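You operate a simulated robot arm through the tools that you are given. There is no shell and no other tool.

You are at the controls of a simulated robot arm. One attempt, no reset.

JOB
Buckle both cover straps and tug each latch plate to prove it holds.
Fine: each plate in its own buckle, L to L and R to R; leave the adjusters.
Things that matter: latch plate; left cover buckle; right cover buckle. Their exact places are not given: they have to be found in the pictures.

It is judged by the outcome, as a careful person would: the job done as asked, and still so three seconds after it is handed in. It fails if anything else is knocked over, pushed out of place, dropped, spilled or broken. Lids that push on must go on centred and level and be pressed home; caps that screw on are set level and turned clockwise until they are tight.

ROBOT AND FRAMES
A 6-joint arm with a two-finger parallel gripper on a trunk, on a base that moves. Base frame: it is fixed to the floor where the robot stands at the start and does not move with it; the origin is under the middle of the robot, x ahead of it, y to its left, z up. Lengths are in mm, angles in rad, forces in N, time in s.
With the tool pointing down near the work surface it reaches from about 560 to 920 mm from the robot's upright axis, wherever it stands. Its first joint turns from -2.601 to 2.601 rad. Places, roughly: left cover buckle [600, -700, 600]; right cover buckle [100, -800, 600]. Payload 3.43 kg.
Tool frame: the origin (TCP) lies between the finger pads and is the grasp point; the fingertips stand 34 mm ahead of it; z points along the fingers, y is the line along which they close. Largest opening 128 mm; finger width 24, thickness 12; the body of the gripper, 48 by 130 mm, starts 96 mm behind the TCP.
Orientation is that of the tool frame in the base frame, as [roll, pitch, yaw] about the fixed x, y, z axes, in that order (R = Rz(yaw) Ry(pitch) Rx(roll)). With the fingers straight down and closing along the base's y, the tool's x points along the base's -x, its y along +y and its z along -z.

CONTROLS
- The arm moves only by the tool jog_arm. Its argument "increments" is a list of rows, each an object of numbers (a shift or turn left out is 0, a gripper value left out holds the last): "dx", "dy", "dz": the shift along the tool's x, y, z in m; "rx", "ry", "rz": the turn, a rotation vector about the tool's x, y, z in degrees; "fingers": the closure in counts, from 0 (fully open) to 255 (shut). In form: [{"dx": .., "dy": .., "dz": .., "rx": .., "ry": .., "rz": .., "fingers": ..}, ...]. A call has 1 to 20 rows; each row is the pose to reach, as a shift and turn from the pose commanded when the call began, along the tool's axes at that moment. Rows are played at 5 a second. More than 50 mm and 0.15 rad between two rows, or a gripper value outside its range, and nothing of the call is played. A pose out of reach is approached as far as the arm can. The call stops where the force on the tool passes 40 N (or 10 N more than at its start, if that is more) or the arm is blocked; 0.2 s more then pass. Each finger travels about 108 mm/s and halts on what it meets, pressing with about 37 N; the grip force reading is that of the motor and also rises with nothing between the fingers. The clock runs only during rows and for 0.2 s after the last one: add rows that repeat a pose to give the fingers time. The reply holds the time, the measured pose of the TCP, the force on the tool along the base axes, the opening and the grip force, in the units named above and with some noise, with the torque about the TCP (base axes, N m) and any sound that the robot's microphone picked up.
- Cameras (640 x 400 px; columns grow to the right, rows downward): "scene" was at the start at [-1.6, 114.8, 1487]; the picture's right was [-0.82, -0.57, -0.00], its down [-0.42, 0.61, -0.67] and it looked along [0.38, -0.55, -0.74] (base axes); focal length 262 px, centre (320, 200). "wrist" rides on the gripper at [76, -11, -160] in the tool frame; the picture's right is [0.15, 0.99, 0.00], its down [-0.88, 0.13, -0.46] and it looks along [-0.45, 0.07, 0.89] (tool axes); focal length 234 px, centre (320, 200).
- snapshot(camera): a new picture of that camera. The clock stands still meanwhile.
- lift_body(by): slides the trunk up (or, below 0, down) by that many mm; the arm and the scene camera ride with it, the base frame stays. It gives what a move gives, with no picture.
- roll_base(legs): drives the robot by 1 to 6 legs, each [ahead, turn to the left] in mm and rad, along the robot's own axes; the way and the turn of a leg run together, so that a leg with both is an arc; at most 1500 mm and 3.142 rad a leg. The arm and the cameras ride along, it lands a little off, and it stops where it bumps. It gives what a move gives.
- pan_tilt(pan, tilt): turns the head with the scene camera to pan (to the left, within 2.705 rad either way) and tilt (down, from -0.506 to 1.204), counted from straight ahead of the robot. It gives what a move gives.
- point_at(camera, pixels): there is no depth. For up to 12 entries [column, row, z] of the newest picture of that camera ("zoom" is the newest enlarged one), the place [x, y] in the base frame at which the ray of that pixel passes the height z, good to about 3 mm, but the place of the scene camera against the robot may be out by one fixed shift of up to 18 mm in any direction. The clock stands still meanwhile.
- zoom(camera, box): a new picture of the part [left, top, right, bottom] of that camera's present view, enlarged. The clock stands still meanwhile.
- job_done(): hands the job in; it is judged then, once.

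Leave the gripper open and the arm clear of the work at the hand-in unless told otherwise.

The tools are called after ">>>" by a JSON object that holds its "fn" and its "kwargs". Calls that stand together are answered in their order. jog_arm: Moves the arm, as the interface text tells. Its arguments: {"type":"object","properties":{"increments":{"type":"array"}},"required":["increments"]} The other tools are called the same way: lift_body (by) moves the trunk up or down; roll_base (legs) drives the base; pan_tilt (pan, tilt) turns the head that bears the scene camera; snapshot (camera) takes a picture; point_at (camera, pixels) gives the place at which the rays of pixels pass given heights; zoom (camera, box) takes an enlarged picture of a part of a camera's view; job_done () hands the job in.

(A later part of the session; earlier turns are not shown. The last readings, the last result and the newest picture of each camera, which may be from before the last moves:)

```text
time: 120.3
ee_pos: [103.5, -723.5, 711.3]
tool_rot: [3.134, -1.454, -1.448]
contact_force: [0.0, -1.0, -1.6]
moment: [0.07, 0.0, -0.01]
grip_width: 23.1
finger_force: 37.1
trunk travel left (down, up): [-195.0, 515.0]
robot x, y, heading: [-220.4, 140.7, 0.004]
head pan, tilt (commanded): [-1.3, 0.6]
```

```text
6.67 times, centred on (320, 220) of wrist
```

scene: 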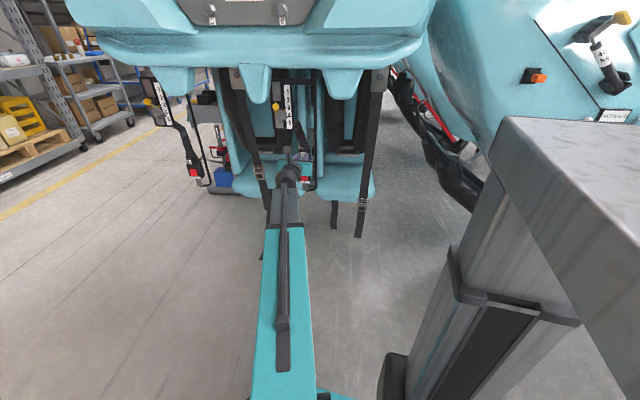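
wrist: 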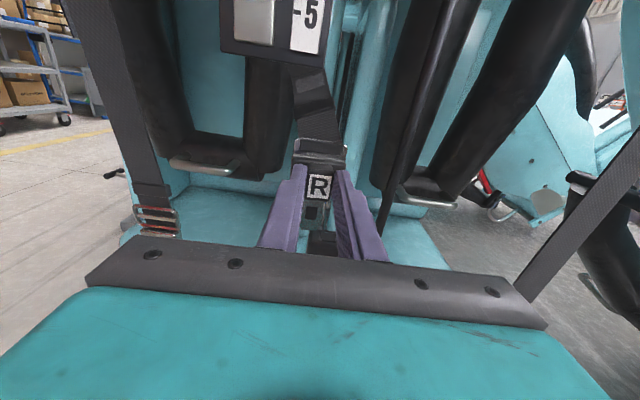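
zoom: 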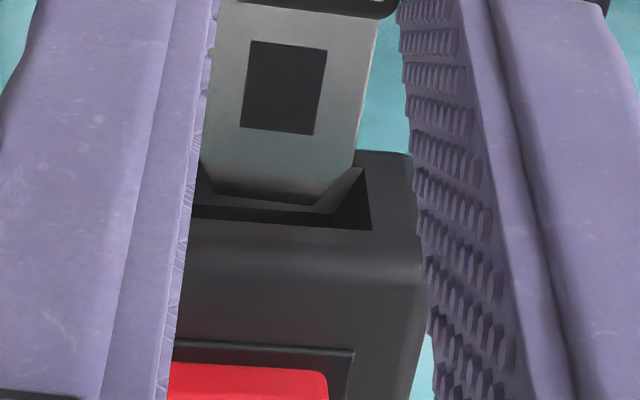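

The tip is inside the slot opening now. I'll lower 10 mm more, purely vertical this time (small forward compensation for the tool tilt), and watch the force.

>>> {"fn": "jog_arm", "kwargs": {"increments": [{"dx": -0.003, "dz": 0.0004}, {"dx": -0.006, "dz": 0.0008}, {"dx": -0.01, "dz": 0.0012}, {"dx": -0.01, "dz": 0.0012}]}}

>>> {"fn": "zoom", "kwargs": {"camera": "wrist", "box": [280, 160, 360, 240]}}

```text
time: 121.3
ee_pos: [103.4, -724.2, 701.1]
tool_rot: [3.128, -1.454, -1.445]
contact_force: [0.3, -5.5, 0.1]
moment: [-0.3, -0.05, 0.07]
grip_width: 23.1
finger_force: 37.4
trunk travel left (down, up): [-195.0, 515.0]
robot x, y, heading: [-216.3, 140.0, 0.006]
head pan, tilt (commanded): [-1.3, 0.6]
```

```text
5.00 times, centred on (320, 200) of wrist
```

zoom: 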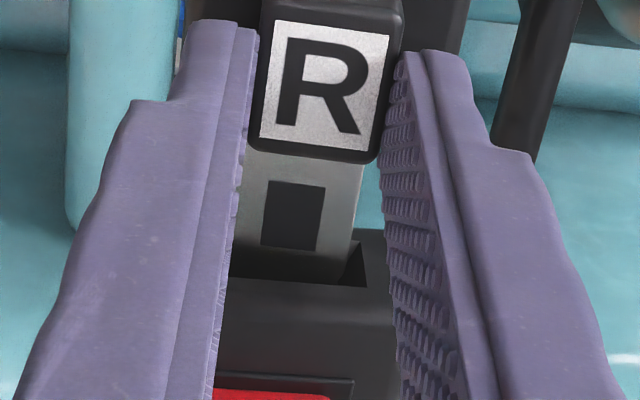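

The tongue is well into the slot, with slight rubbing on the front wall (-5.5 N in y). I'll shift 1.5 mm deeper and lower another 8 mm.

>>> {"fn": "jog_arm", "kwargs": {"increments": [{"dz": 0.0015}, {"dx": -0.003, "dz": 0.0019}, {"dx": -0.006, "dz": 0.0023}, {"dx": -0.008, "dz": 0.0025}, {"dx": -0.008, "dz": 0.0025}]}}

>>> {"fn": "zoom", "kwargs": {"camera": "wrist", "box": [280, 160, 360, 240]}}

```text
time: 122.5
ee_pos: [103.4, -725.5, 693.8]
tool_rot: [3.132, -1.453, -1.447]
contact_force: [1.7, -0.2, -0.8]
moment: [0.02, -0.11, 0.14]
grip_width: 23.1
finger_force: 37.3
trunk travel left (down, up): [-195.0, 515.0]
robot x, y, heading: [-218.3, 140.5, 0.002]
head pan, tilt (commanded): [-1.3, 0.6]
```

```text
5.00 times, centred on (320, 200) of wrist
```

zoom: 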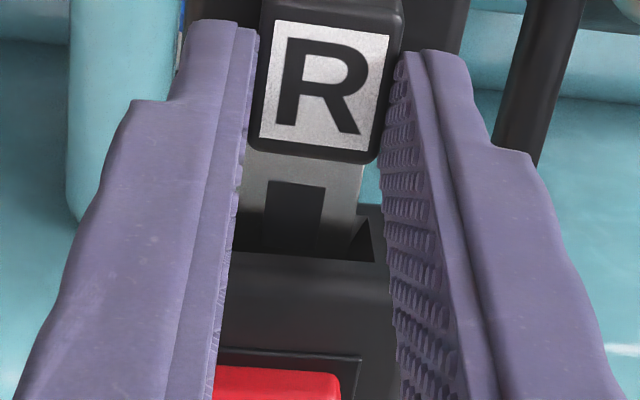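

Forces are near zero with about 16 mm of tongue inserted. I'll lower 12 mm more, adjusting if needed.

>>> {"fn": "jog_arm", "kwargs": {"increments": [{"dx": -0.003, "dz": 0.0004}, {"dx": -0.006, "dz": 0.0008}, {"dx": -0.009, "dz": 0.0011}, {"dx": -0.012, "dz": 0.0015}, {"dx": -0.012, "dz": 0.0015}]}}

>>> {"fn": "zoom", "kwargs": {"camera": "wrist", "box": [280, 160, 360, 240]}}

```text
time: 123.7
ee_pos: [103.5, -725.0, 682.0]
tool_rot: [3.127, -1.453, -1.445]
contact_force: [3.0, 1.5, -0.9]
moment: [0.07, -0.14, 0.18]
grip_width: 23.1
finger_force: 36.9
trunk travel left (down, up): [-195.0, 515.0]
robot x, y, heading: [-220.0, 139.4, -0.004]
head pan, tilt (commanded): [-1.3, 0.6]
```

```text
5.00 times, centred on (320, 200) of wrist
```

zoom: 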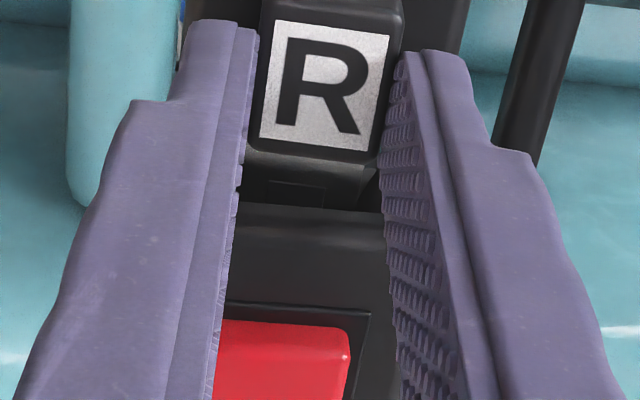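

The insertion is smooth. I'll go down 9 mm more with this grip, then regrip higher for the final push.

>>> {"fn": "jog_arm", "kwargs": {"increments": [{"dx": -0.003, "dz": 0.0004}, {"dx": -0.006, "dz": 0.0008}, {"dx": -0.009, "dz": 0.0011}, {"dx": -0.009, "dz": 0.0011}]}}

>>> {"fn": "zoom", "kwargs": {"camera": "wrist", "box": [280, 160, 360, 240]}}

```text
time: 124.7
ee_pos: [103.4, -723.5, 673.4]
tool_rot: [3.133, -1.454, -1.449]
contact_force: [4.5, 3.6, 3.5]
moment: [-0.06, -0.16, 0.28]
grip_width: 23.1
finger_force: 37.4
trunk travel left (down, up): [-195.0, 515.0]
robot x, y, heading: [-220.4, 137.7, 0.007]
head pan, tilt (commanded): [-1.3, 0.6]
```

```text
5.00 times, centred on (320, 200) of wrist
```

zoom: 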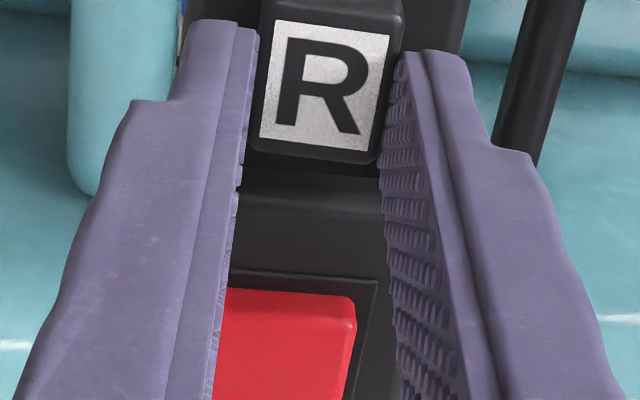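

The body is about 10 mm above the buckle, and the tongue holds it in line. I'll release now, level the tool (+7°), and raise the fingers 8 mm on the boss for the final push.

>>> {"fn": "jog_arm", "kwargs": {"increments": [{"fingers": 160}, {"fingers": 160}, {"dx": 0.004, "dz": -0.0005, "ry": 3.5, "fingers": 160}, {"dx": 0.0084, "dz": -0.001, "ry": 7, "fingers": 160}, {"dx": 0.0084, "dz": -0.001, "ry": 7, "fingers": 160}]}}

>>> {"fn": "zoom", "kwargs": {"camera": "wrist", "box": [240, 120, 400, 240]}}

```text
time: 125.9
ee_pos: [102.4, -725.5, 681.3]
tool_rot: [0.2, -1.565, 1.484]
contact_force: [0.2, -0.3, -1.0]
moment: [0.01, 0.0, -0.04]
grip_width: 47.6
finger_force: 0.0
trunk travel left (down, up): [-195.0, 515.0]
robot x, y, heading: [-216.8, 136.7, 0.005]
head pan, tilt (commanded): [-1.3, 0.6]
```

```text
3.33 times, centred on (320, 180) of wrist
```

zoom: 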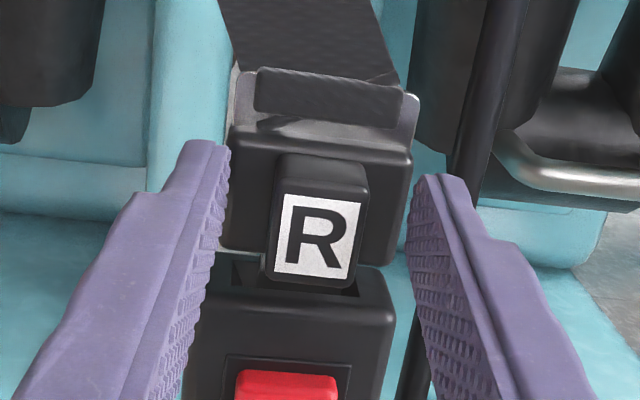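

The plate stands in the slot by itself. I'll align the tool yaw to the slot (+4.5°), move 4 mm forward for more overlap, and close on the boss again.

>>> {"fn": "jog_arm", "kwargs": {"increments": [{"rx": 2.2, "dy": 0.0012}, {"rx": 4.5, "dy": 0.0024, "dz": 0.002}, {"rx": 4.5, "dy": 0.0024, "dz": 0.004}, {"rx": 4.5, "dy": 0.0024, "dz": 0.004, "fingers": 210}, {"rx": 4.5, "dy": 0.0024, "dz": 0.004, "fingers": 255}, {"rx": 4.5, "dy": 0.0024, "dz": 0.004, "fingers": 255}, {"rx": 4.5, "dy": 0.0024, "dz": 0.004, "fingers": 255}]}}

>>> {"fn": "zoom", "kwargs": {"camera": "wrist", "box": [250, 130, 390, 250]}}

```text
time: 127.5
ee_pos: [101.3, -729.4, 680.6]
tool_rot: [0.324, -1.565, 1.439]
contact_force: [-0.3, -0.1, -1.1]
moment: [0.03, 0.03, -0.02]
grip_width: 23.0
finger_force: 37.2
trunk travel left (down, up): [-195.0, 515.0]
robot x, y, heading: [-218.4, 138.3, 0.002]
head pan, tilt (commanded): [-1.3, 0.6]
```

```text
3.33 times, centred on (320, 190) of wrist
```

zoom: 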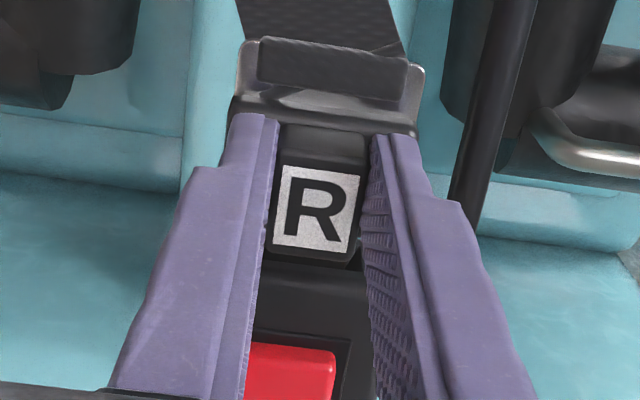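

A good square grip (23.0 mm). The label is at z ≈ 673, so about 8 mm remain. I'll press down slowly.

>>> {"fn": "jog_arm", "kwargs": {"increments": [{"dx": -0.002}, {"dx": -0.004}, {"dx": -0.006}, {"dx": -0.007}, {"dx": -0.007}]}}

>>> {"fn": "zoom", "kwargs": {"camera": "wrist", "box": [250, 130, 390, 250]}}

```text
time: 128.7
ee_pos: [101.4, -730.2, 674.4]
tool_rot: [0.296, -1.564, 1.464]
contact_force: [0.1, 1.2, 2.6]
moment: [-0.03, -0.06, 0.02]
grip_width: 23.2
finger_force: 37.5
trunk travel left (down, up): [-195.0, 515.0]
robot x, y, heading: [-218.9, 136.0, 0.002]
head pan, tilt (commanded): [-1.3, 0.6]
```

```text
3.33 times, centred on (320, 190) of wrist
```

zoom: 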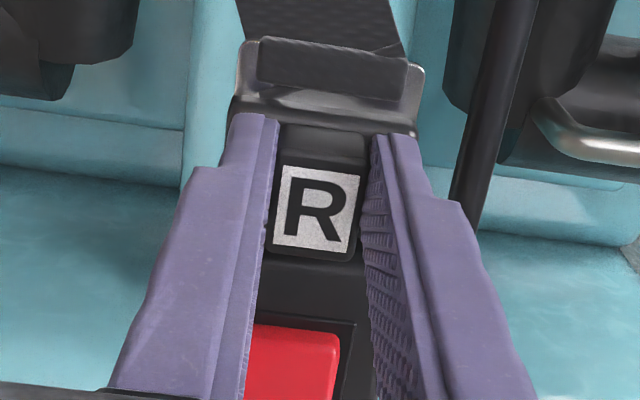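

Force is still small and the label is at about z 667. I'll press further, 1-1.5 mm per step, listening for the click.

>>> {"fn": "jog_arm", "kwargs": {"increments": [{"dx": -0.0015}, {"dx": -0.003}, {"dx": -0.0045}, {"dx": -0.006}, {"dx": -0.006}]}}

>>> {"fn": "zoom", "kwargs": {"camera": "wrist", "box": [250, 130, 390, 250]}}

```text
time: 129.9
ee_pos: [101.4, -728.2, 671.7]
tool_rot: [0.224, -1.561, 1.536]
contact_force: [10.1, -8.3, 24.8]
moment: [-1.15, -0.59, 0.34]
grip_width: 23.2
finger_force: 37.2
trunk travel left (down, up): [-195.0, 515.0]
robot x, y, heading: [-219.8, 139.7, 0.001]
head pan, tilt (commanded): [-1.3, 0.6]
```

```text
3.33 times, centred on (320, 190) of wrist
```

zoom: 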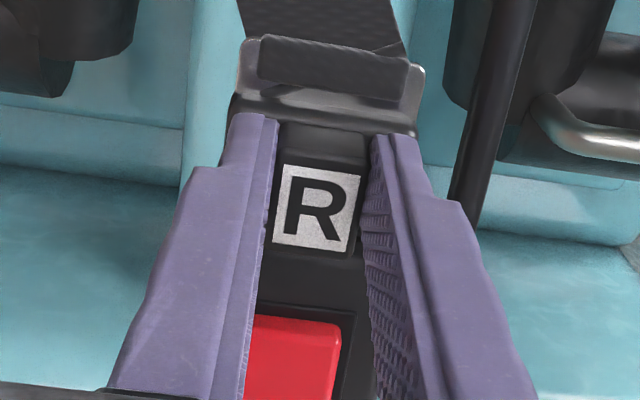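

There is 25 N of resistance and some sideways load. I'll relieve that (1 mm left, 1.5 mm deeper) while keeping the downward push, then press 1.5 mm more.

>>> {"fn": "jog_arm", "kwargs": {"increments": [{"dy": -0.001, "dz": 0.0015}, {"dy": -0.001, "dz": 0.0015}, {"dy": -0.001, "dz": 0.0015, "dx": -0.001}, {"dy": -0.001, "dz": 0.0015, "dx": -0.002}, {"dy": -0.001, "dz": 0.0015, "dx": -0.002}]}}

>>> {"fn": "zoom", "kwargs": {"camera": "wrist", "box": [250, 130, 390, 250]}}

```text
time: 131.1
ee_pos: [102.0, -728.9, 668.8]
tool_rot: [0.161, -1.562, 1.6]
contact_force: [4.6, 1.8, 30.1]
moment: [-0.84, -0.36, 0.18]
grip_width: 23.5
finger_force: 36.9
trunk travel left (down, up): [-195.0, 515.0]
robot x, y, heading: [-220.9, 135.5, 0.007]
head pan, tilt (commanded): [-1.3, 0.6]
```

```text
3.33 times, centred on (320, 190) of wrist
```

zoom: 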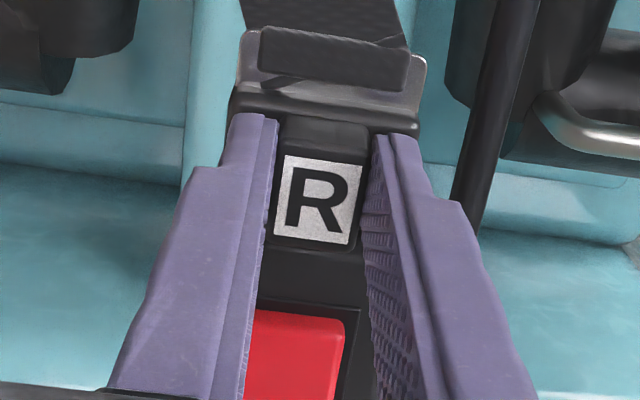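

It's bottomed now; the fingers began to slip on the boss at 30 N. Now the tug: I'll pull up 8 mm in steps and read the force.

>>> {"fn": "jog_arm", "kwargs": {"increments": [{"dx": 0.003}, {"dx": 0.006}, {"dx": 0.008}, {"dx": 0.008}]}}

>>> {"fn": "zoom", "kwargs": {"camera": "wrist", "box": [250, 130, 390, 250]}}

```text
time: 132.1
ee_pos: [102.0, -731.1, 669.9]
tool_rot: [1.672, -1.568, 0.089]
contact_force: [-2.2, 9.0, -14.3]
moment: [1.37, 0.29, -0.02]
grip_width: 23.4
finger_force: 36.6
trunk travel left (down, up): [-195.0, 515.0]
robot x, y, heading: [-219.5, 141.5, 0.004]
head pan, tilt (commanded): [-1.3, 0.6]
```

```text
3.33 times, centred on (320, 190) of wrist
```

zoom: 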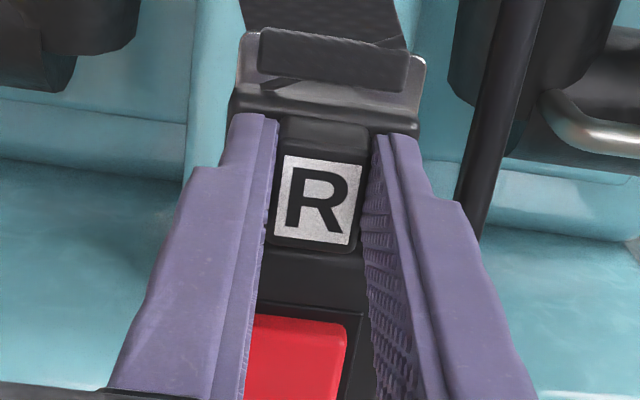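

It resists with 14 N down. I'll pull further to see the force build up.

>>> {"fn": "jog_arm", "kwargs": {"increments": [{"dx": 0.001}, {"dx": 0.002}, {"dx": 0.003}, {"dx": 0.0035}, {"dx": 0.0035}]}}

>>> {"fn": "zoom", "kwargs": {"camera": "wrist", "box": [250, 130, 390, 250]}}

```text
time: 133.3
ee_pos: [104.2, -732.4, 673.8]
tool_rot: [1.024, -1.568, 0.742]
contact_force: [0.8, -4.6, -29.6]
moment: [0.73, 0.11, -0.01]
grip_width: 23.5
finger_force: 37.1
trunk travel left (down, up): [-195.0, 515.0]
robot x, y, heading: [-217.4, 142.2, 0.006]
head pan, tilt (commanded): [-1.3, 0.6]
```

```text
3.33 times, centred on (320, 190) of wrist
```

zoom: 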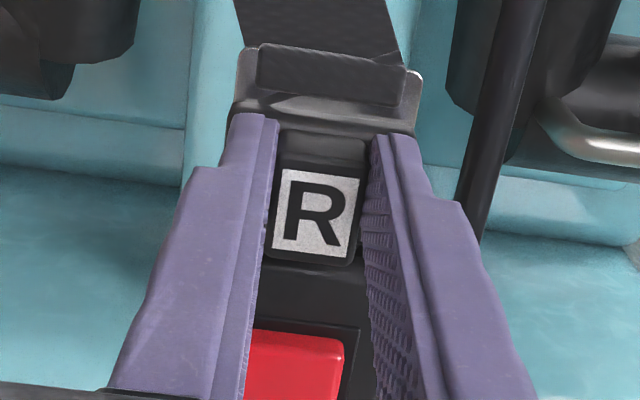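

R holds against 29.6 N with the label at z ≈ 665, the same seating as L, and only the grip slips. As with L, a small wiggle under tension will confirm it isn't just friction.

>>> {"fn": "jog_arm", "kwargs": {"increments": [{"dy": 0.0015}, {"dy": -0.0015}, {"dz": 0.0015}, {"dz": -0.0015}, {"dx": 0.001, "dz": 0.001}, {"dx": 0.001}, {"dx": 0.001}]}}

>>> {"fn": "zoom", "kwargs": {"camera": "wrist", "box": [250, 130, 390, 250]}}

```text
time: 134.9
ee_pos: [102.3, -732.5, 676.1]
tool_rot: [0.733, -1.565, 1.03]
contact_force: [1.8, -0.7, -24.6]
moment: [0.78, 0.05, 0.02]
grip_width: 23.2
finger_force: 37.0
trunk travel left (down, up): [-195.0, 515.0]
robot x, y, heading: [-221.7, 138.2, 0.005]
head pan, tilt (commanded): [-1.3, 0.6]
```

```text
3.33 times, centred on (320, 190) of wrist
```

zoom: 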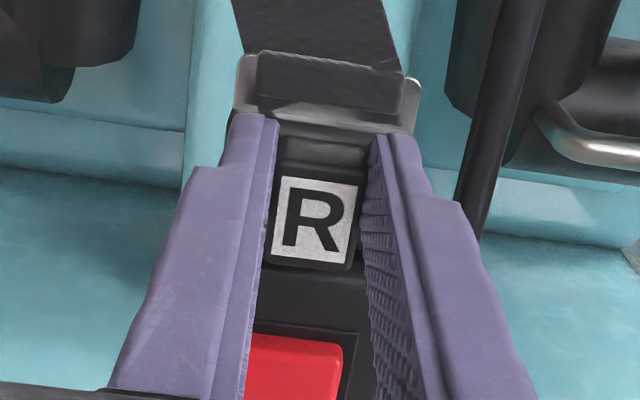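

R is locked: the label stayed at z ≈ 665 through the wiggle at 25-30 N. I'll relax the pull, open the fingers, and back straight out.

>>> {"fn": "jog_arm", "kwargs": {"increments": [{"dx": -0.004}, {"dx": -0.004, "fingers": 150}, {"dx": -0.004, "fingers": 140}, {"dx": -0.004, "dz": -0.015, "fingers": 140}, {"dx": -0.004, "dz": -0.035, "fingers": 140}, {"dx": -0.004, "dz": -0.06, "fingers": 140}, {"dx": -0.004, "dz": -0.08, "fingers": 140}, {"dx": -0.004, "dz": -0.08, "fingers": 140}]}}

>>> {"fn": "snapshot", "kwargs": {"camera": "wrist"}}

>>> {"fn": "zoom", "kwargs": {"camera": "wrist", "box": [270, 120, 390, 210]}}

```text
time: 136.7
ee_pos: [86.9, -652.1, 675.2]
tool_rot: [0.326, -1.566, 1.434]
contact_force: [-0.2, 0.7, 0.3]
moment: [0.0, 0.0, 0.03]
grip_width: 57.5
finger_force: 0.2
trunk travel left (down, up): [-195.0, 515.0]
robot x, y, heading: [-221.7, 142.2, 0.004]
head pan, tilt (commanded): [-1.3, 0.6]
```

```text
taken
```

wrist: 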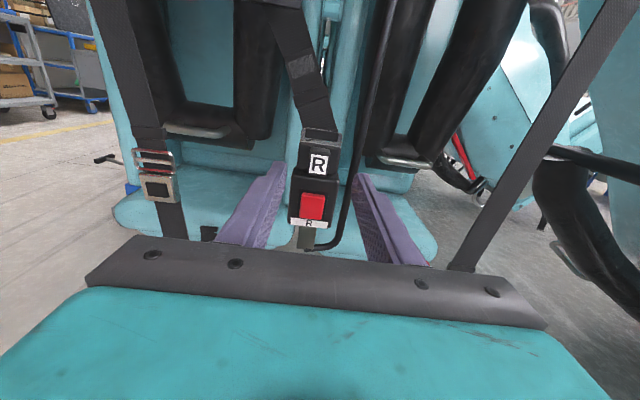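

```text
4.44 times, centred on (330, 165) of wrist
```

zoom: 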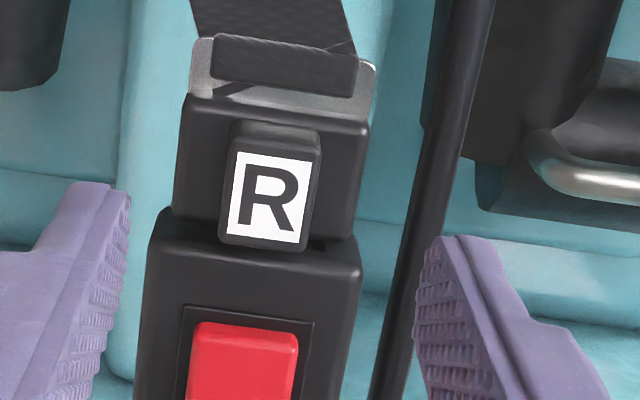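

R is buckled and seated like L, label outward. I'll retreat another 50 mm, open the gripper fully, and inspect everything with the scene camera.

>>> {"fn": "jog_arm", "kwargs": {"increments": [{"dz": -0.02, "fingers": 140}, {"dz": -0.04, "fingers": 60}, {"dz": -0.05, "fingers": 0}, {"dz": -0.05, "fingers": 0}, {"dz": -0.05, "fingers": 0}]}}

>>> {"fn": "snapshot", "kwargs": {"camera": "scene"}}

>>> {"fn": "snapshot", "kwargs": {"camera": "wrist"}}

```text
time: 137.9
ee_pos: [78.5, -603.6, 674.2]
tool_rot: [0.319, -1.565, 1.442]
contact_force: [0.8, -0.3, -0.8]
moment: [-0.03, -0.01, -0.03]
grip_width: 128.1
finger_force: 0.1
trunk travel left (down, up): [-195.0, 515.0]
robot x, y, heading: [-217.6, 139.7, 0.003]
head pan, tilt (commanded): [-1.3, 0.6]
```

```text
taken
```

scene: 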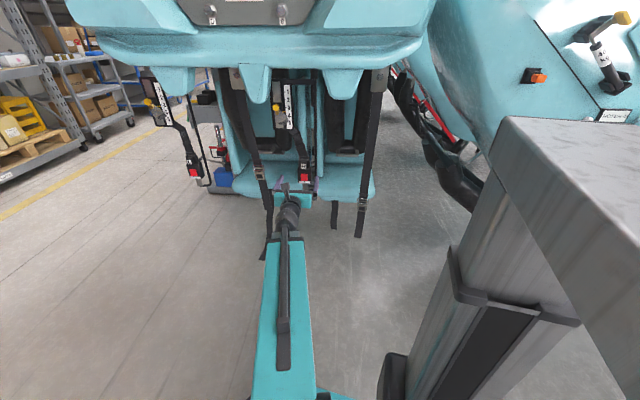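

```text
taken
```

wrist: 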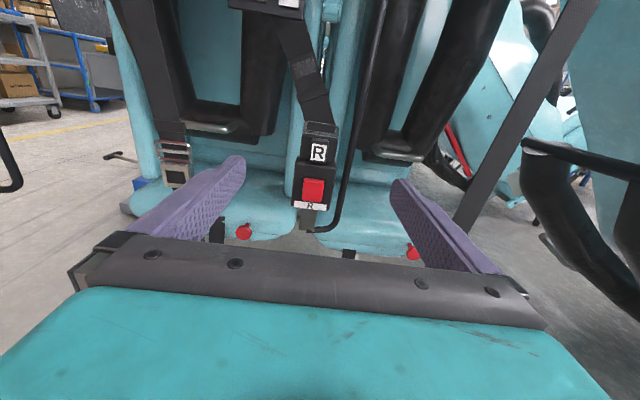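

Both straps run to their buckles. I'll zoom in on the L and R joints and on both adjusters to confirm they still read 3.

>>> {"fn": "zoom", "kwargs": {"camera": "scene", "box": [140, 70, 230, 190]}}

>>> {"fn": "zoom", "kwargs": {"camera": "scene", "box": [260, 75, 340, 195]}}

>>> {"fn": "zoom", "kwargs": {"camera": "wrist", "box": [270, 120, 370, 220]}}

```text
3.33 times, centred on (185, 130) of scene
```

zoom: 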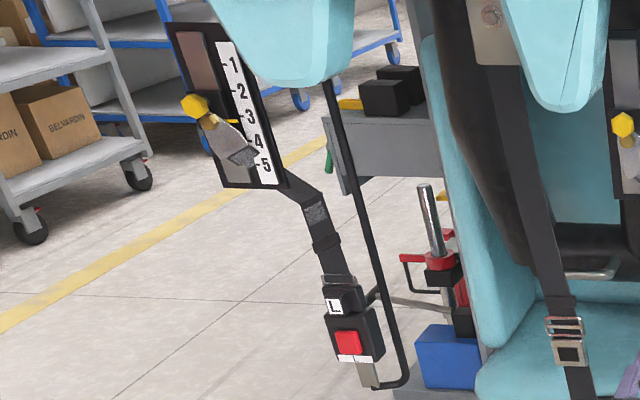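

```text
3.33 times, centred on (300, 135) of scene
```

zoom: 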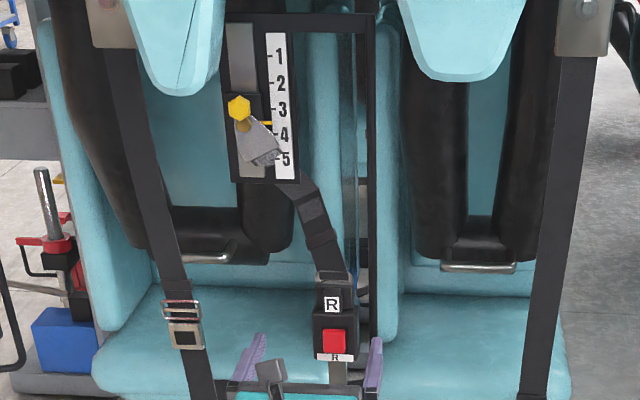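

```text
4.00 times, centred on (320, 170) of wrist
```

zoom: 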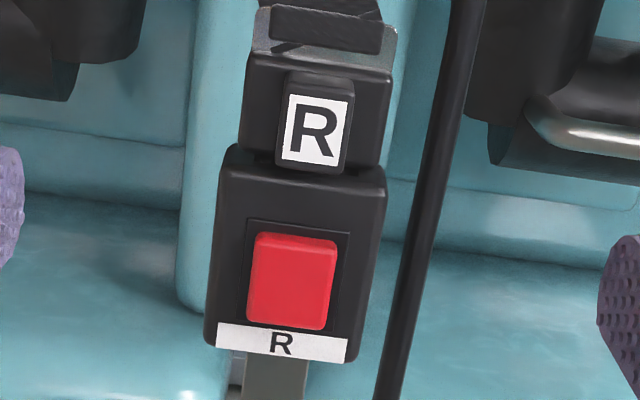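

L's pointer is at 3. I'll look closer at R's adjuster pointer to be sure it hasn't moved.

>>> {"fn": "zoom", "kwargs": {"camera": "scene", "box": [265, 80, 305, 130]}}

>>> {"fn": "zoom", "kwargs": {"camera": "scene", "box": [135, 75, 175, 125]}}

```text
8.00 times, centred on (285, 105) of scene
```

zoom: 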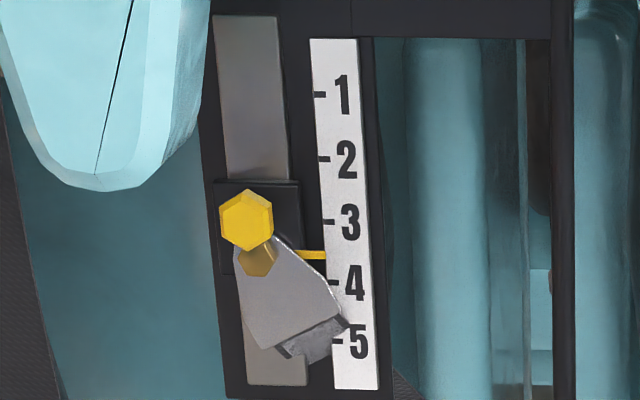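

```text
8.00 times, centred on (155, 100) of scene
```

zoom: 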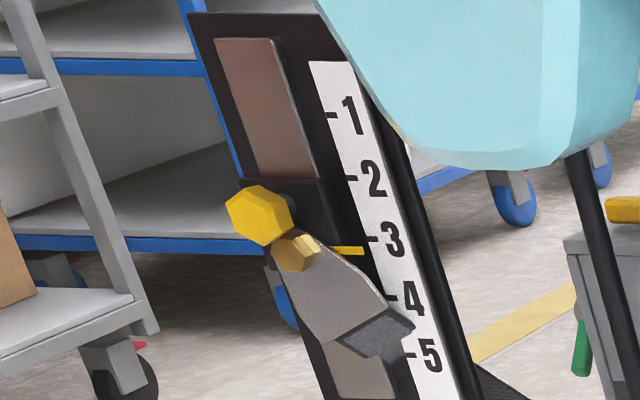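

R's pointer now reads about 3.5, whereas it was at 3.1 in the earlier view, so R's slider may have moved when the plate was pulled. I need a parallax-free look. I'll raise the trunk 120 mm, which stays below the cover's underside at z 1030, to bring the wrist camera level with the adjuster.

>>> {"fn": "lift_body", "kwargs": {"by": 120}}

>>> {"fn": "snapshot", "kwargs": {"camera": "wrist"}}

>>> {"fn": "zoom", "kwargs": {"camera": "wrist", "box": [200, 40, 340, 160]}}

```text
time: 139.4
ee_pos: [78.0, -603.4, 794.1]
tool_rot: [0.328, -1.567, 1.435]
contact_force: [0.1, 0.0, 0.6]
moment: [0.0, 0.0, -0.02]
grip_width: 128.1
finger_force: 0.2
trunk travel left (down, up): [-315.0, 395.0]
robot x, y, heading: [-220.3, 138.8, -0.001]
head pan, tilt (commanded): [-1.3, 0.6]
```

```text
taken
```

wrist: 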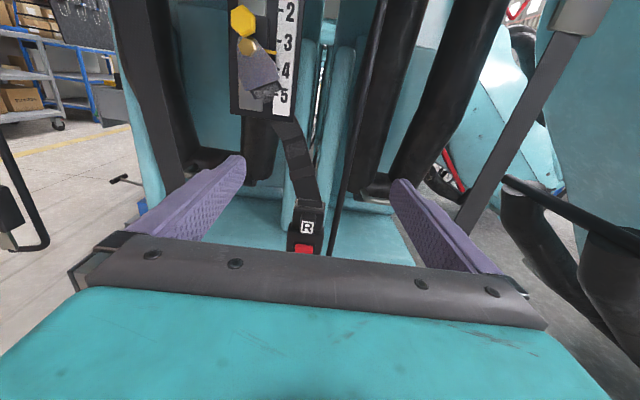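

```text
3.33 times, centred on (270, 100) of wrist
```

zoom: 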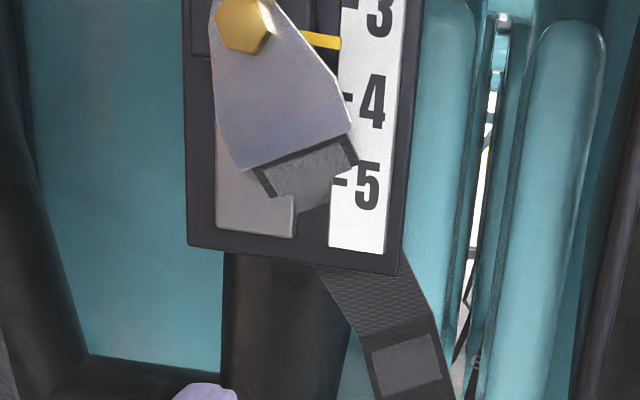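

>>> {"fn": "zoom", "kwargs": {"camera": "wrist", "box": [215, 0, 325, 110]}}

>>> {"fn": "point_at", "kwargs": {"camera": "wrist", "pixels": [[278, 42, 880], [278, 42, 840], [281, 71, 840], [281, 71, 800], [272, 52, 840], [272, 52, 860], [283, 96, 800], [283, 96, 840]]}}

```text
3.64 times, centred on (270, 55) of wrist
```

zoom: 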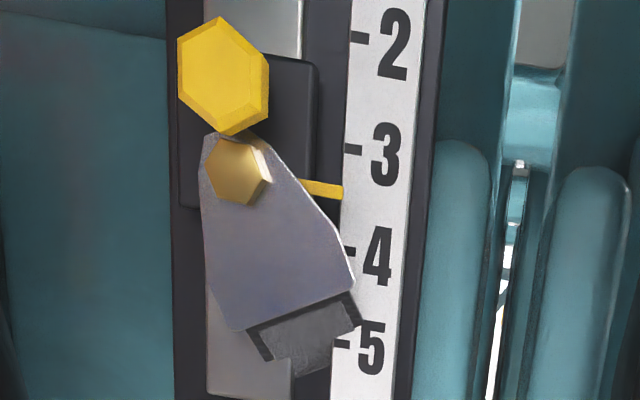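

```text
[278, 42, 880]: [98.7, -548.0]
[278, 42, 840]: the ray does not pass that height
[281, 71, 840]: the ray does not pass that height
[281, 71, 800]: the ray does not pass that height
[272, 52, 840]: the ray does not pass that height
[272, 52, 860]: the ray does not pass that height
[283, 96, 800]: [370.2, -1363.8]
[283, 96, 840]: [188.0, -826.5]
```

R's pointer truly sits near 3.4 now, versus about 3.0 at the start. L seems to have moved slightly too, so the sliders may be creeping under the hanging plates. I'll take a high zoom, let about 8 s pass without moving, and compare.

>>> {"fn": "zoom", "kwargs": {"camera": "wrist", "box": [255, 25, 305, 75]}}

>>> {"fn": "jog_arm", "kwargs": {"increments": [{"dz": 0}, {"dz": 0}, {"dz": 0}, {"dz": 0}, {"dz": 0}, {"dz": 0}, {"dz": 0}, {"dz": 0}, {"dz": 0}, {"dz": 0}, {"dz": 0}, {"dz": 0}, {"dz": 0}, {"dz": 0}, {"dz": 0}, {"dz": 0}, {"dz": 0}, {"dz": 0}, {"dz": 0}, {"dz": 0}]}}

>>> {"fn": "jog_arm", "kwargs": {"increments": [{"dz": 0}, {"dz": 0}, {"dz": 0}, {"dz": 0}, {"dz": 0}, {"dz": 0}, {"dz": 0}, {"dz": 0}, {"dz": 0}, {"dz": 0}, {"dz": 0}, {"dz": 0}, {"dz": 0}, {"dz": 0}, {"dz": 0}, {"dz": 0}, {"dz": 0}, {"dz": 0}, {"dz": 0}, {"dz": 0}]}}

>>> {"fn": "zoom", "kwargs": {"camera": "wrist", "box": [255, 25, 305, 75]}}

```text
8.00 times, centred on (280, 50) of wrist
```

zoom: 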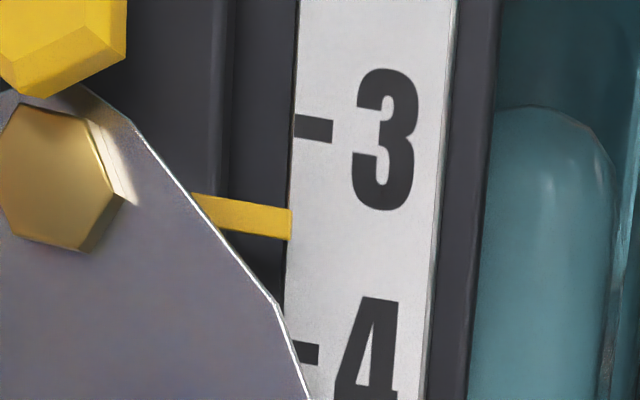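

```text
time: 143.6
ee_pos: [77.1, -604.1, 794.0]
tool_rot: [0.321, -1.565, 1.438]
contact_force: [-0.2, 0.1, 1.1]
moment: [-0.03, -0.02, 0.0]
grip_width: 127.9
finger_force: 0.0
trunk travel left (down, up): [-315.0, 395.0]
robot x, y, heading: [-218.3, 135.1, 0.002]
head pan, tilt (commanded): [-1.3, 0.6]
```

```text
time: 147.8
ee_pos: [77.9, -603.8, 793.9]
tool_rot: [0.32, -1.566, 1.438]
contact_force: [0.0, 0.7, -0.1]
moment: [-0.01, -0.01, -0.01]
grip_width: 128.0
finger_force: 0.0
trunk travel left (down, up): [-315.0, 395.0]
robot x, y, heading: [-223.3, 135.7, 0.004]
head pan, tilt (commanded): [-1.3, 0.6]
```

```text
8.00 times, centred on (280, 50) of wrist
```

zoom: 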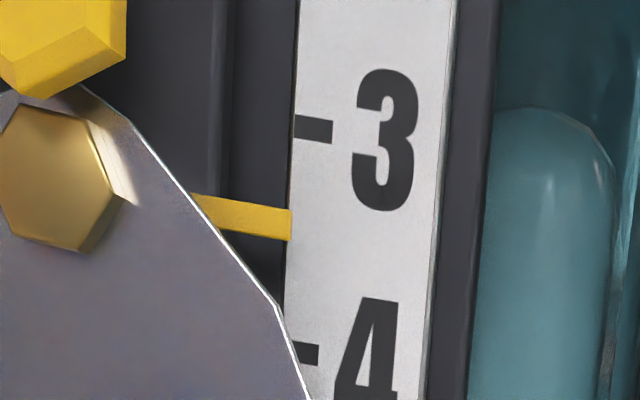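

Nothing moved in 8 s, so there's no ongoing creep, but R's slider does sit about half a mark (roughly 12-14 mm) lower than at the start. A careful person would put it back to 3. I'll raise the trunk 50 mm more for a clearer view of the knob and what surrounds it.

>>> {"fn": "lift_body", "kwargs": {"by": 50}}

>>> {"fn": "snapshot", "kwargs": {"camera": "wrist"}}

>>> {"fn": "zoom", "kwargs": {"camera": "wrist", "box": [200, 0, 340, 110]}}

>>> {"fn": "zoom", "kwargs": {"camera": "scene", "box": [240, 90, 340, 200]}}

```text
time: 148.7
ee_pos: [78.0, -603.4, 842.7]
tool_rot: [0.327, -1.564, 1.435]
contact_force: [-0.3, 0.2, 0.3]
moment: [0.02, 0.02, -0.01]
grip_width: 128.3
finger_force: 0.0
trunk travel left (down, up): [-365.0, 345.0]
robot x, y, heading: [-219.4, 139.4, 0.004]
head pan, tilt (commanded): [-1.3, 0.6]
```

```text
taken
```

wrist: 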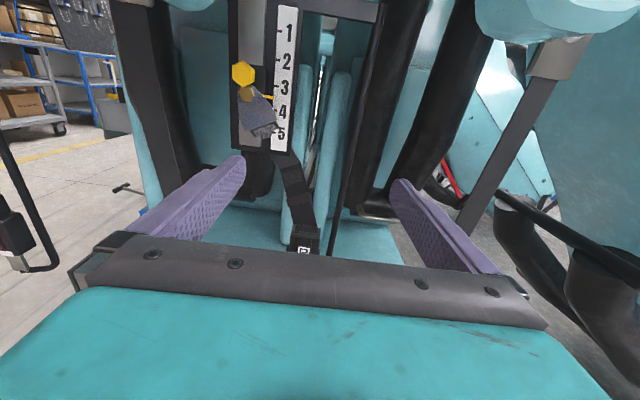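

```text
3.64 times, centred on (270, 55) of wrist
```

zoom: 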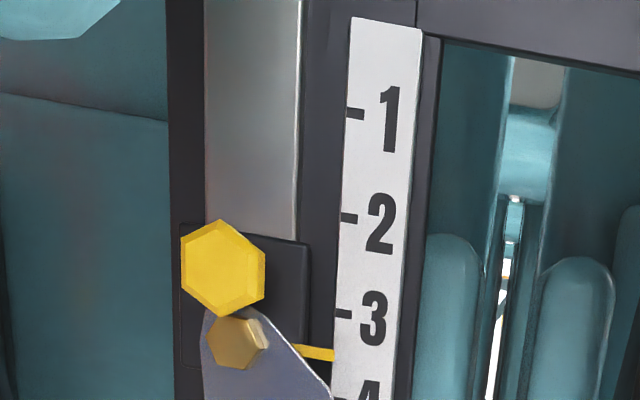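

```text
3.64 times, centred on (290, 145) of scene
```

zoom: 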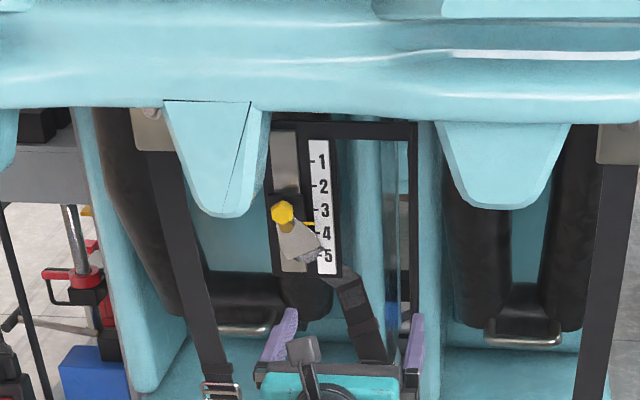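

Triangulation gives R's pointer 12.7 mm below the "3" tick and its yellow knob at (199.5, -723, 912), with the teal lobes above z 950. I'll move the gripper in front of the knob, fingers at 60 mm, keeping 70 mm short, and look.

>>> {"fn": "jog_arm", "kwargs": {"increments": [{"dx": 0.02, "dy": -0.028, "fingers": 135}, {"dx": 0.04, "dy": -0.056, "fingers": 135}, {"dx": 0.06, "dy": -0.08, "fingers": 135}, {"dx": 0.0696, "dy": -0.0966, "dz": 0.015, "fingers": 135}, {"dx": 0.0696, "dy": -0.0966, "dz": 0.03, "fingers": 135}, {"dx": 0.0696, "dy": -0.0966, "dz": 0.046, "fingers": 135}, {"dx": 0.0696, "dy": -0.0966, "dz": 0.046, "fingers": 135}]}}

>>> {"fn": "snapshot", "kwargs": {"camera": "wrist"}}

>>> {"fn": "zoom", "kwargs": {"camera": "wrist", "box": [240, 80, 400, 240]}}

```text
time: 150.3
ee_pos: [181.5, -630.0, 914.1]
tool_rot: [0.349, -1.566, 1.412]
contact_force: [0.1, -0.3, 0.7]
moment: [0.0, 0.01, -0.03]
grip_width: 60.2
finger_force: 0.1
trunk travel left (down, up): [-365.0, 345.0]
robot x, y, heading: [-219.0, 143.8, 0.0]
head pan, tilt (commanded): [-1.3, 0.6]
```

```text
taken
```

wrist: 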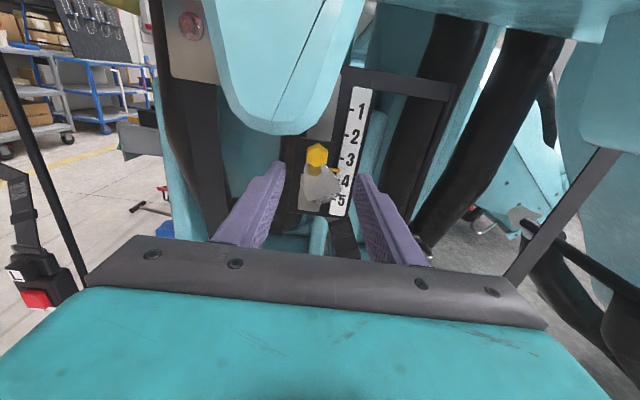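

```text
2.50 times, centred on (320, 160) of wrist
```

zoom: 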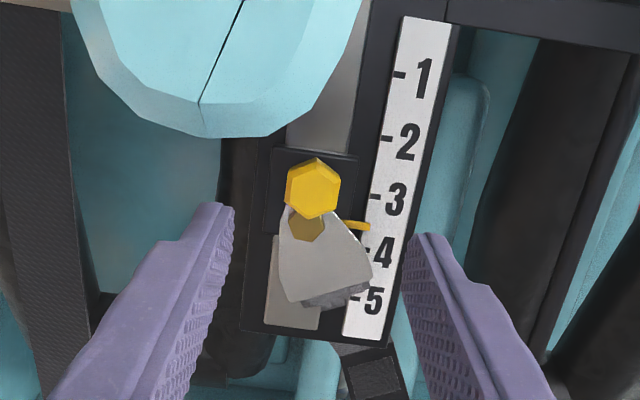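

The knob is just ahead, about 2 mm left of the tool axis, and the lobe's bottom (z ≈ 950) stays above the fingers. I'll go 5 mm lower, 2 mm left and 45 mm forward, then look again.

>>> {"fn": "jog_arm", "kwargs": {"increments": [{"dx": -0.005, "dy": -0.0023, "dz": 0.012}, {"dx": -0.005, "dy": -0.0023, "dz": 0.024}, {"dx": -0.005, "dy": -0.0023, "dz": 0.036}, {"dx": -0.005, "dy": -0.0023, "dz": 0.045}, {"dx": -0.005, "dy": -0.0023, "dz": 0.045}]}}

>>> {"fn": "zoom", "kwargs": {"camera": "wrist", "box": [240, 80, 400, 240]}}

>>> {"fn": "snapshot", "kwargs": {"camera": "scene"}}

```text
time: 151.5
ee_pos: [192.5, -675.2, 908.1]
tool_rot: [0.348, -1.568, 1.414]
contact_force: [0.0, -0.4, 0.1]
moment: [0.03, 0.0, 0.02]
grip_width: 60.3
finger_force: 0.1
trunk travel left (down, up): [-365.0, 345.0]
robot x, y, heading: [-218.7, 137.0, 0.002]
head pan, tilt (commanded): [-1.3, 0.6]
```

```text
2.50 times, centred on (320, 160) of wrist
```

zoom: 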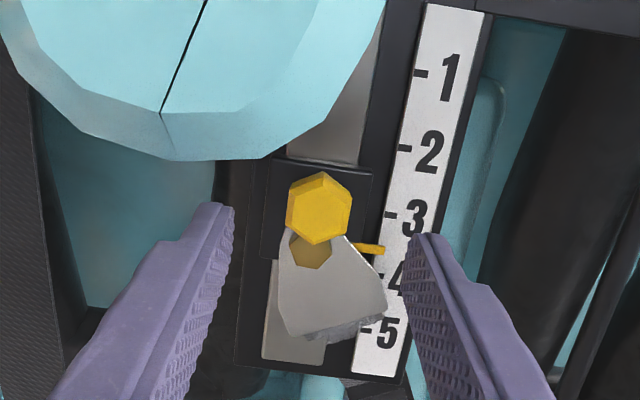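

```text
taken
```

scene: 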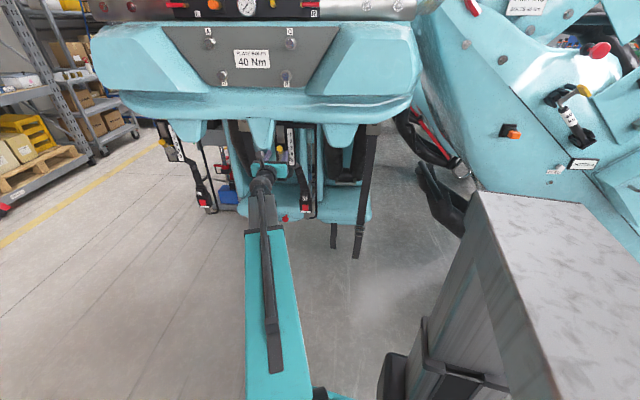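

The knob is centred between the fingertips. I'll check the gap between gripper and lobe from the scene camera before the last 26 mm.

>>> {"fn": "zoom", "kwargs": {"camera": "scene", "box": [220, 110, 330, 220]}}

>>> {"fn": "zoom", "kwargs": {"camera": "wrist", "box": [285, 130, 355, 190]}}

```text
3.64 times, centred on (275, 165) of scene
```

zoom: 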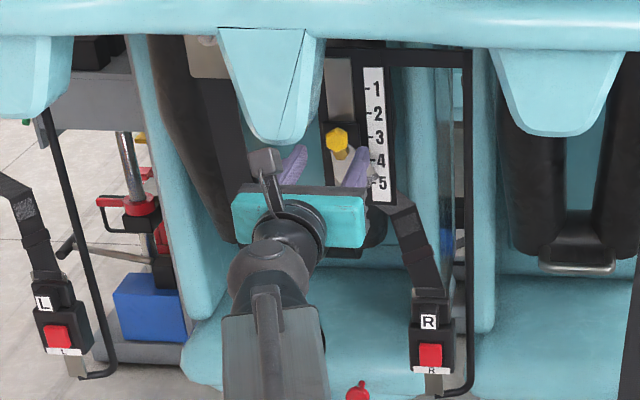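

```text
6.67 times, centred on (320, 160) of wrist
```

zoom: 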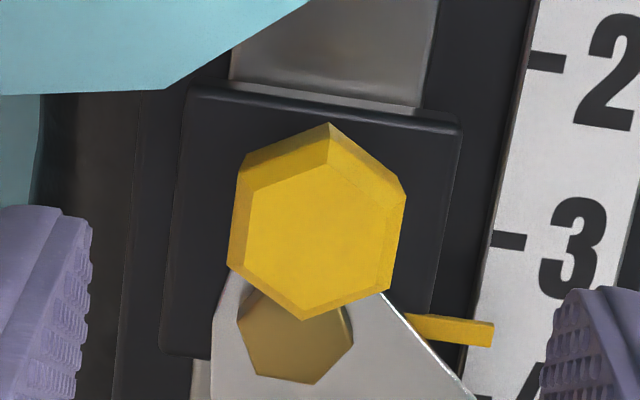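

The gripper is clear of the lobe. I'll go forward 26 mm and close gently on the knob.

>>> {"fn": "jog_arm", "kwargs": {"increments": [{"dz": 0.009}, {"dz": 0.018}, {"dz": 0.026}, {"dz": 0.026}]}}

>>> {"fn": "zoom", "kwargs": {"camera": "wrist", "box": [260, 110, 380, 210]}}

```text
time: 152.5
ee_pos: [198.7, -698.6, 908.1]
tool_rot: [0.327, -1.565, 1.432]
contact_force: [0.6, -0.8, 0.6]
moment: [0.02, 0.03, 0.01]
grip_width: 60.6
finger_force: 0.0
trunk travel left (down, up): [-365.0, 345.0]
robot x, y, heading: [-217.8, 136.8, 0.007]
head pan, tilt (commanded): [-1.3, 0.6]
```

```text
4.00 times, centred on (320, 160) of wrist
```

zoom: 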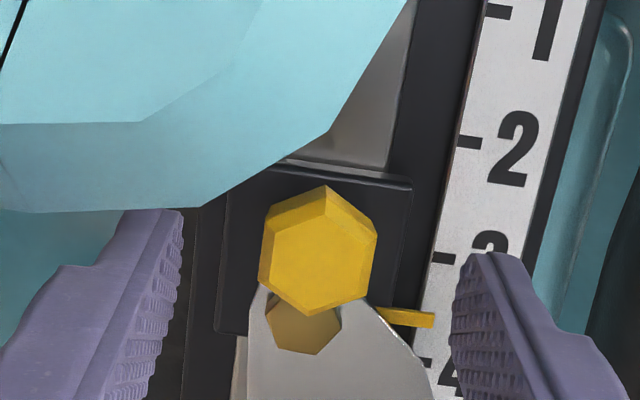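

The fingers straddle the knob with the lobe well above them. Closing on the knob.

>>> {"fn": "jog_arm", "kwargs": {"increments": [{"fingers": 180}, {"fingers": 210}, {"fingers": 255}, {"fingers": 255}, {"fingers": 255}]}}

>>> {"fn": "zoom", "kwargs": {"camera": "wrist", "box": [260, 110, 380, 210]}}

```text
time: 153.7
ee_pos: [198.5, -698.8, 908.2]
tool_rot: [0.434, -1.568, 1.33]
contact_force: [6.1, 0.9, -1.5]
moment: [-0.11, -0.03, 0.31]
grip_width: 27.2
finger_force: 45.2
trunk travel left (down, up): [-365.0, 345.0]
robot x, y, heading: [-219.7, 137.4, 0.006]
head pan, tilt (commanded): [-1.3, 0.6]
```

```text
4.00 times, centred on (320, 160) of wrist
```

zoom: 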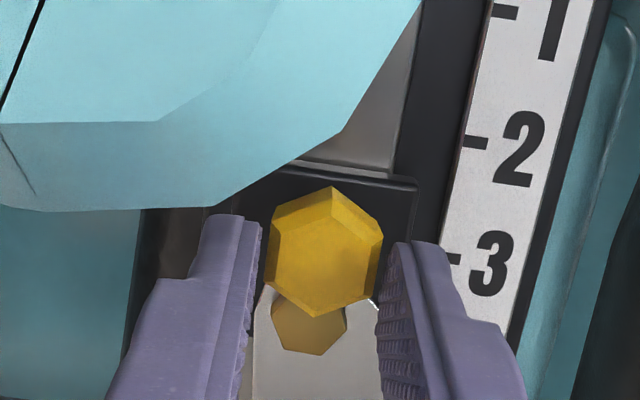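

The knob is gripped (27.2 mm). I'll raise it slowly and watch how the slider responds.

>>> {"fn": "jog_arm", "kwargs": {"increments": [{"dx": 0.002}, {"dx": 0.004}, {"dx": 0.006}, {"dx": 0.006}]}}

>>> {"fn": "zoom", "kwargs": {"camera": "wrist", "box": [260, 110, 380, 210]}}

```text
time: 154.7
ee_pos: [198.5, -698.6, 914.9]
tool_rot: [0.488, -1.565, 1.274]
contact_force: [7.8, 7.7, -2.5]
moment: [0.79, 0.1, 0.34]
grip_width: 26.9
finger_force: 45.3
trunk travel left (down, up): [-365.0, 345.0]
robot x, y, heading: [-218.0, 141.6, 0.002]
head pan, tilt (commanded): [-1.3, 0.6]
```

```text
4.00 times, centred on (320, 160) of wrist
```

zoom: 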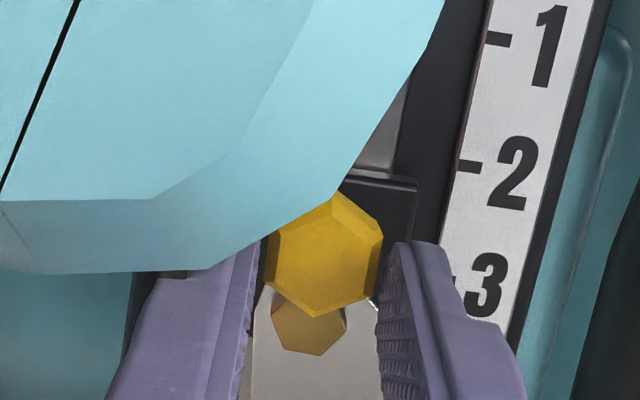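

The slider follows easily with little force. I'll raise another 6.5 mm to complete about 13 mm.

>>> {"fn": "jog_arm", "kwargs": {"increments": [{"dx": 0.002}, {"dx": 0.004}, {"dx": 0.0065}, {"dx": 0.0065}]}}

>>> {"fn": "zoom", "kwargs": {"camera": "wrist", "box": [260, 110, 380, 210]}}

>>> {"fn": "zoom", "kwargs": {"camera": "scene", "box": [255, 115, 315, 175]}}

```text
time: 155.7
ee_pos: [198.2, -698.4, 922.1]
tool_rot: [0.525, -1.564, 1.238]
contact_force: [10.1, 9.0, -3.1]
moment: [0.27, 0.09, 0.4]
grip_width: 26.9
finger_force: 44.6
trunk travel left (down, up): [-365.0, 345.0]
robot x, y, heading: [-218.3, 142.5, 0.006]
head pan, tilt (commanded): [-1.3, 0.6]
```

```text
4.00 times, centred on (320, 160) of wrist
```

zoom: 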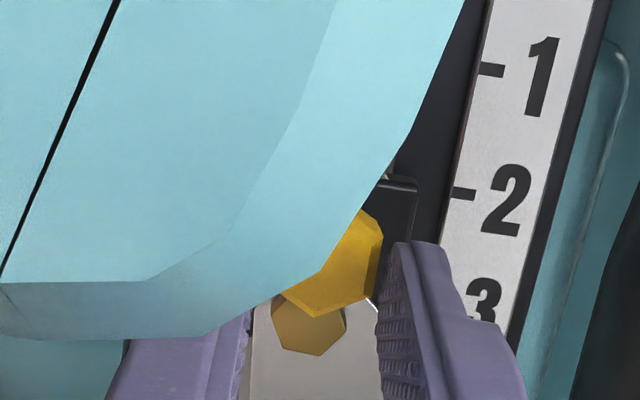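

```text
6.67 times, centred on (285, 145) of scene
```

zoom: 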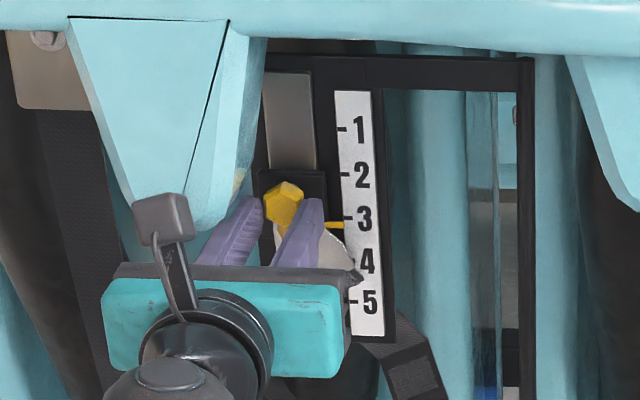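

The pointer now reads 3.0 after allowing for parallax (apparent 3.23 from this height; total lift 13.9 mm). I'll open the fingers and back straight out.

>>> {"fn": "jog_arm", "kwargs": {"increments": [{"fingers": 200}, {"fingers": 160}, {"fingers": 140}, {"fingers": 140}, {"dz": -0.02, "fingers": 140}, {"dz": -0.045, "fingers": 140}, {"dz": -0.07, "dx": -0.004, "fingers": 140}, {"dz": -0.09, "dx": -0.008, "fingers": 140}, {"dz": -0.09, "dx": -0.008, "fingers": 140}]}}

>>> {"fn": "snapshot", "kwargs": {"camera": "wrist"}}

>>> {"fn": "zoom", "kwargs": {"camera": "wrist", "box": [280, 80, 380, 220]}}

>>> {"fn": "zoom", "kwargs": {"camera": "scene", "box": [255, 115, 315, 175]}}

```text
time: 157.7
ee_pos: [179.1, -609.8, 913.7]
tool_rot: [0.33, -1.567, 1.432]
contact_force: [0.0, 0.5, 0.6]
moment: [0.01, 0.01, -0.01]
grip_width: 57.7
finger_force: 0.0
trunk travel left (down, up): [-365.0, 345.0]
robot x, y, heading: [-220.8, 138.1, 0.004]
head pan, tilt (commanded): [-1.3, 0.6]
```

```text
taken
```

wrist: 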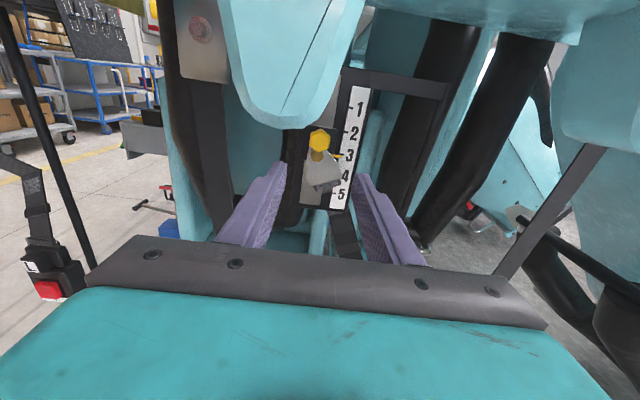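

```text
2.86 times, centred on (330, 150) of wrist
```

zoom: 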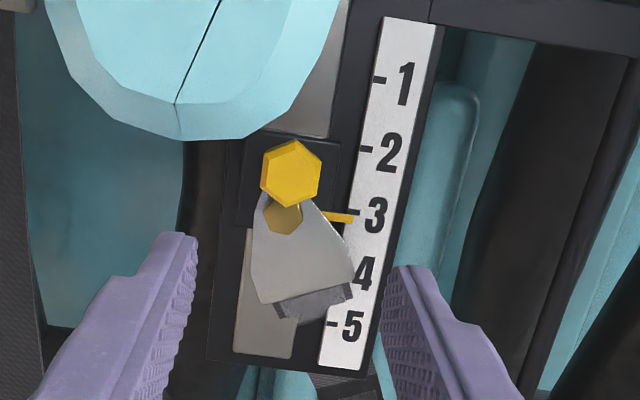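

```text
6.67 times, centred on (285, 145) of scene
```

zoom: 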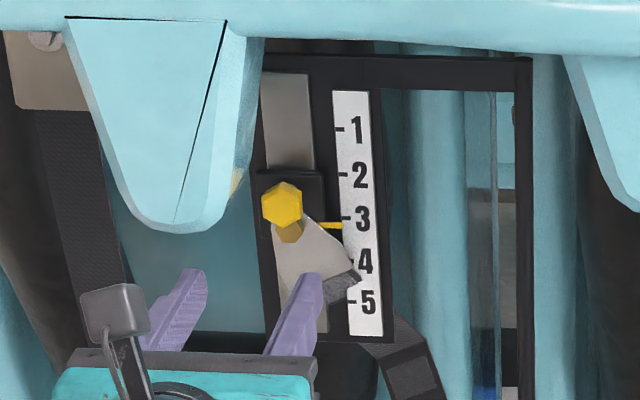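

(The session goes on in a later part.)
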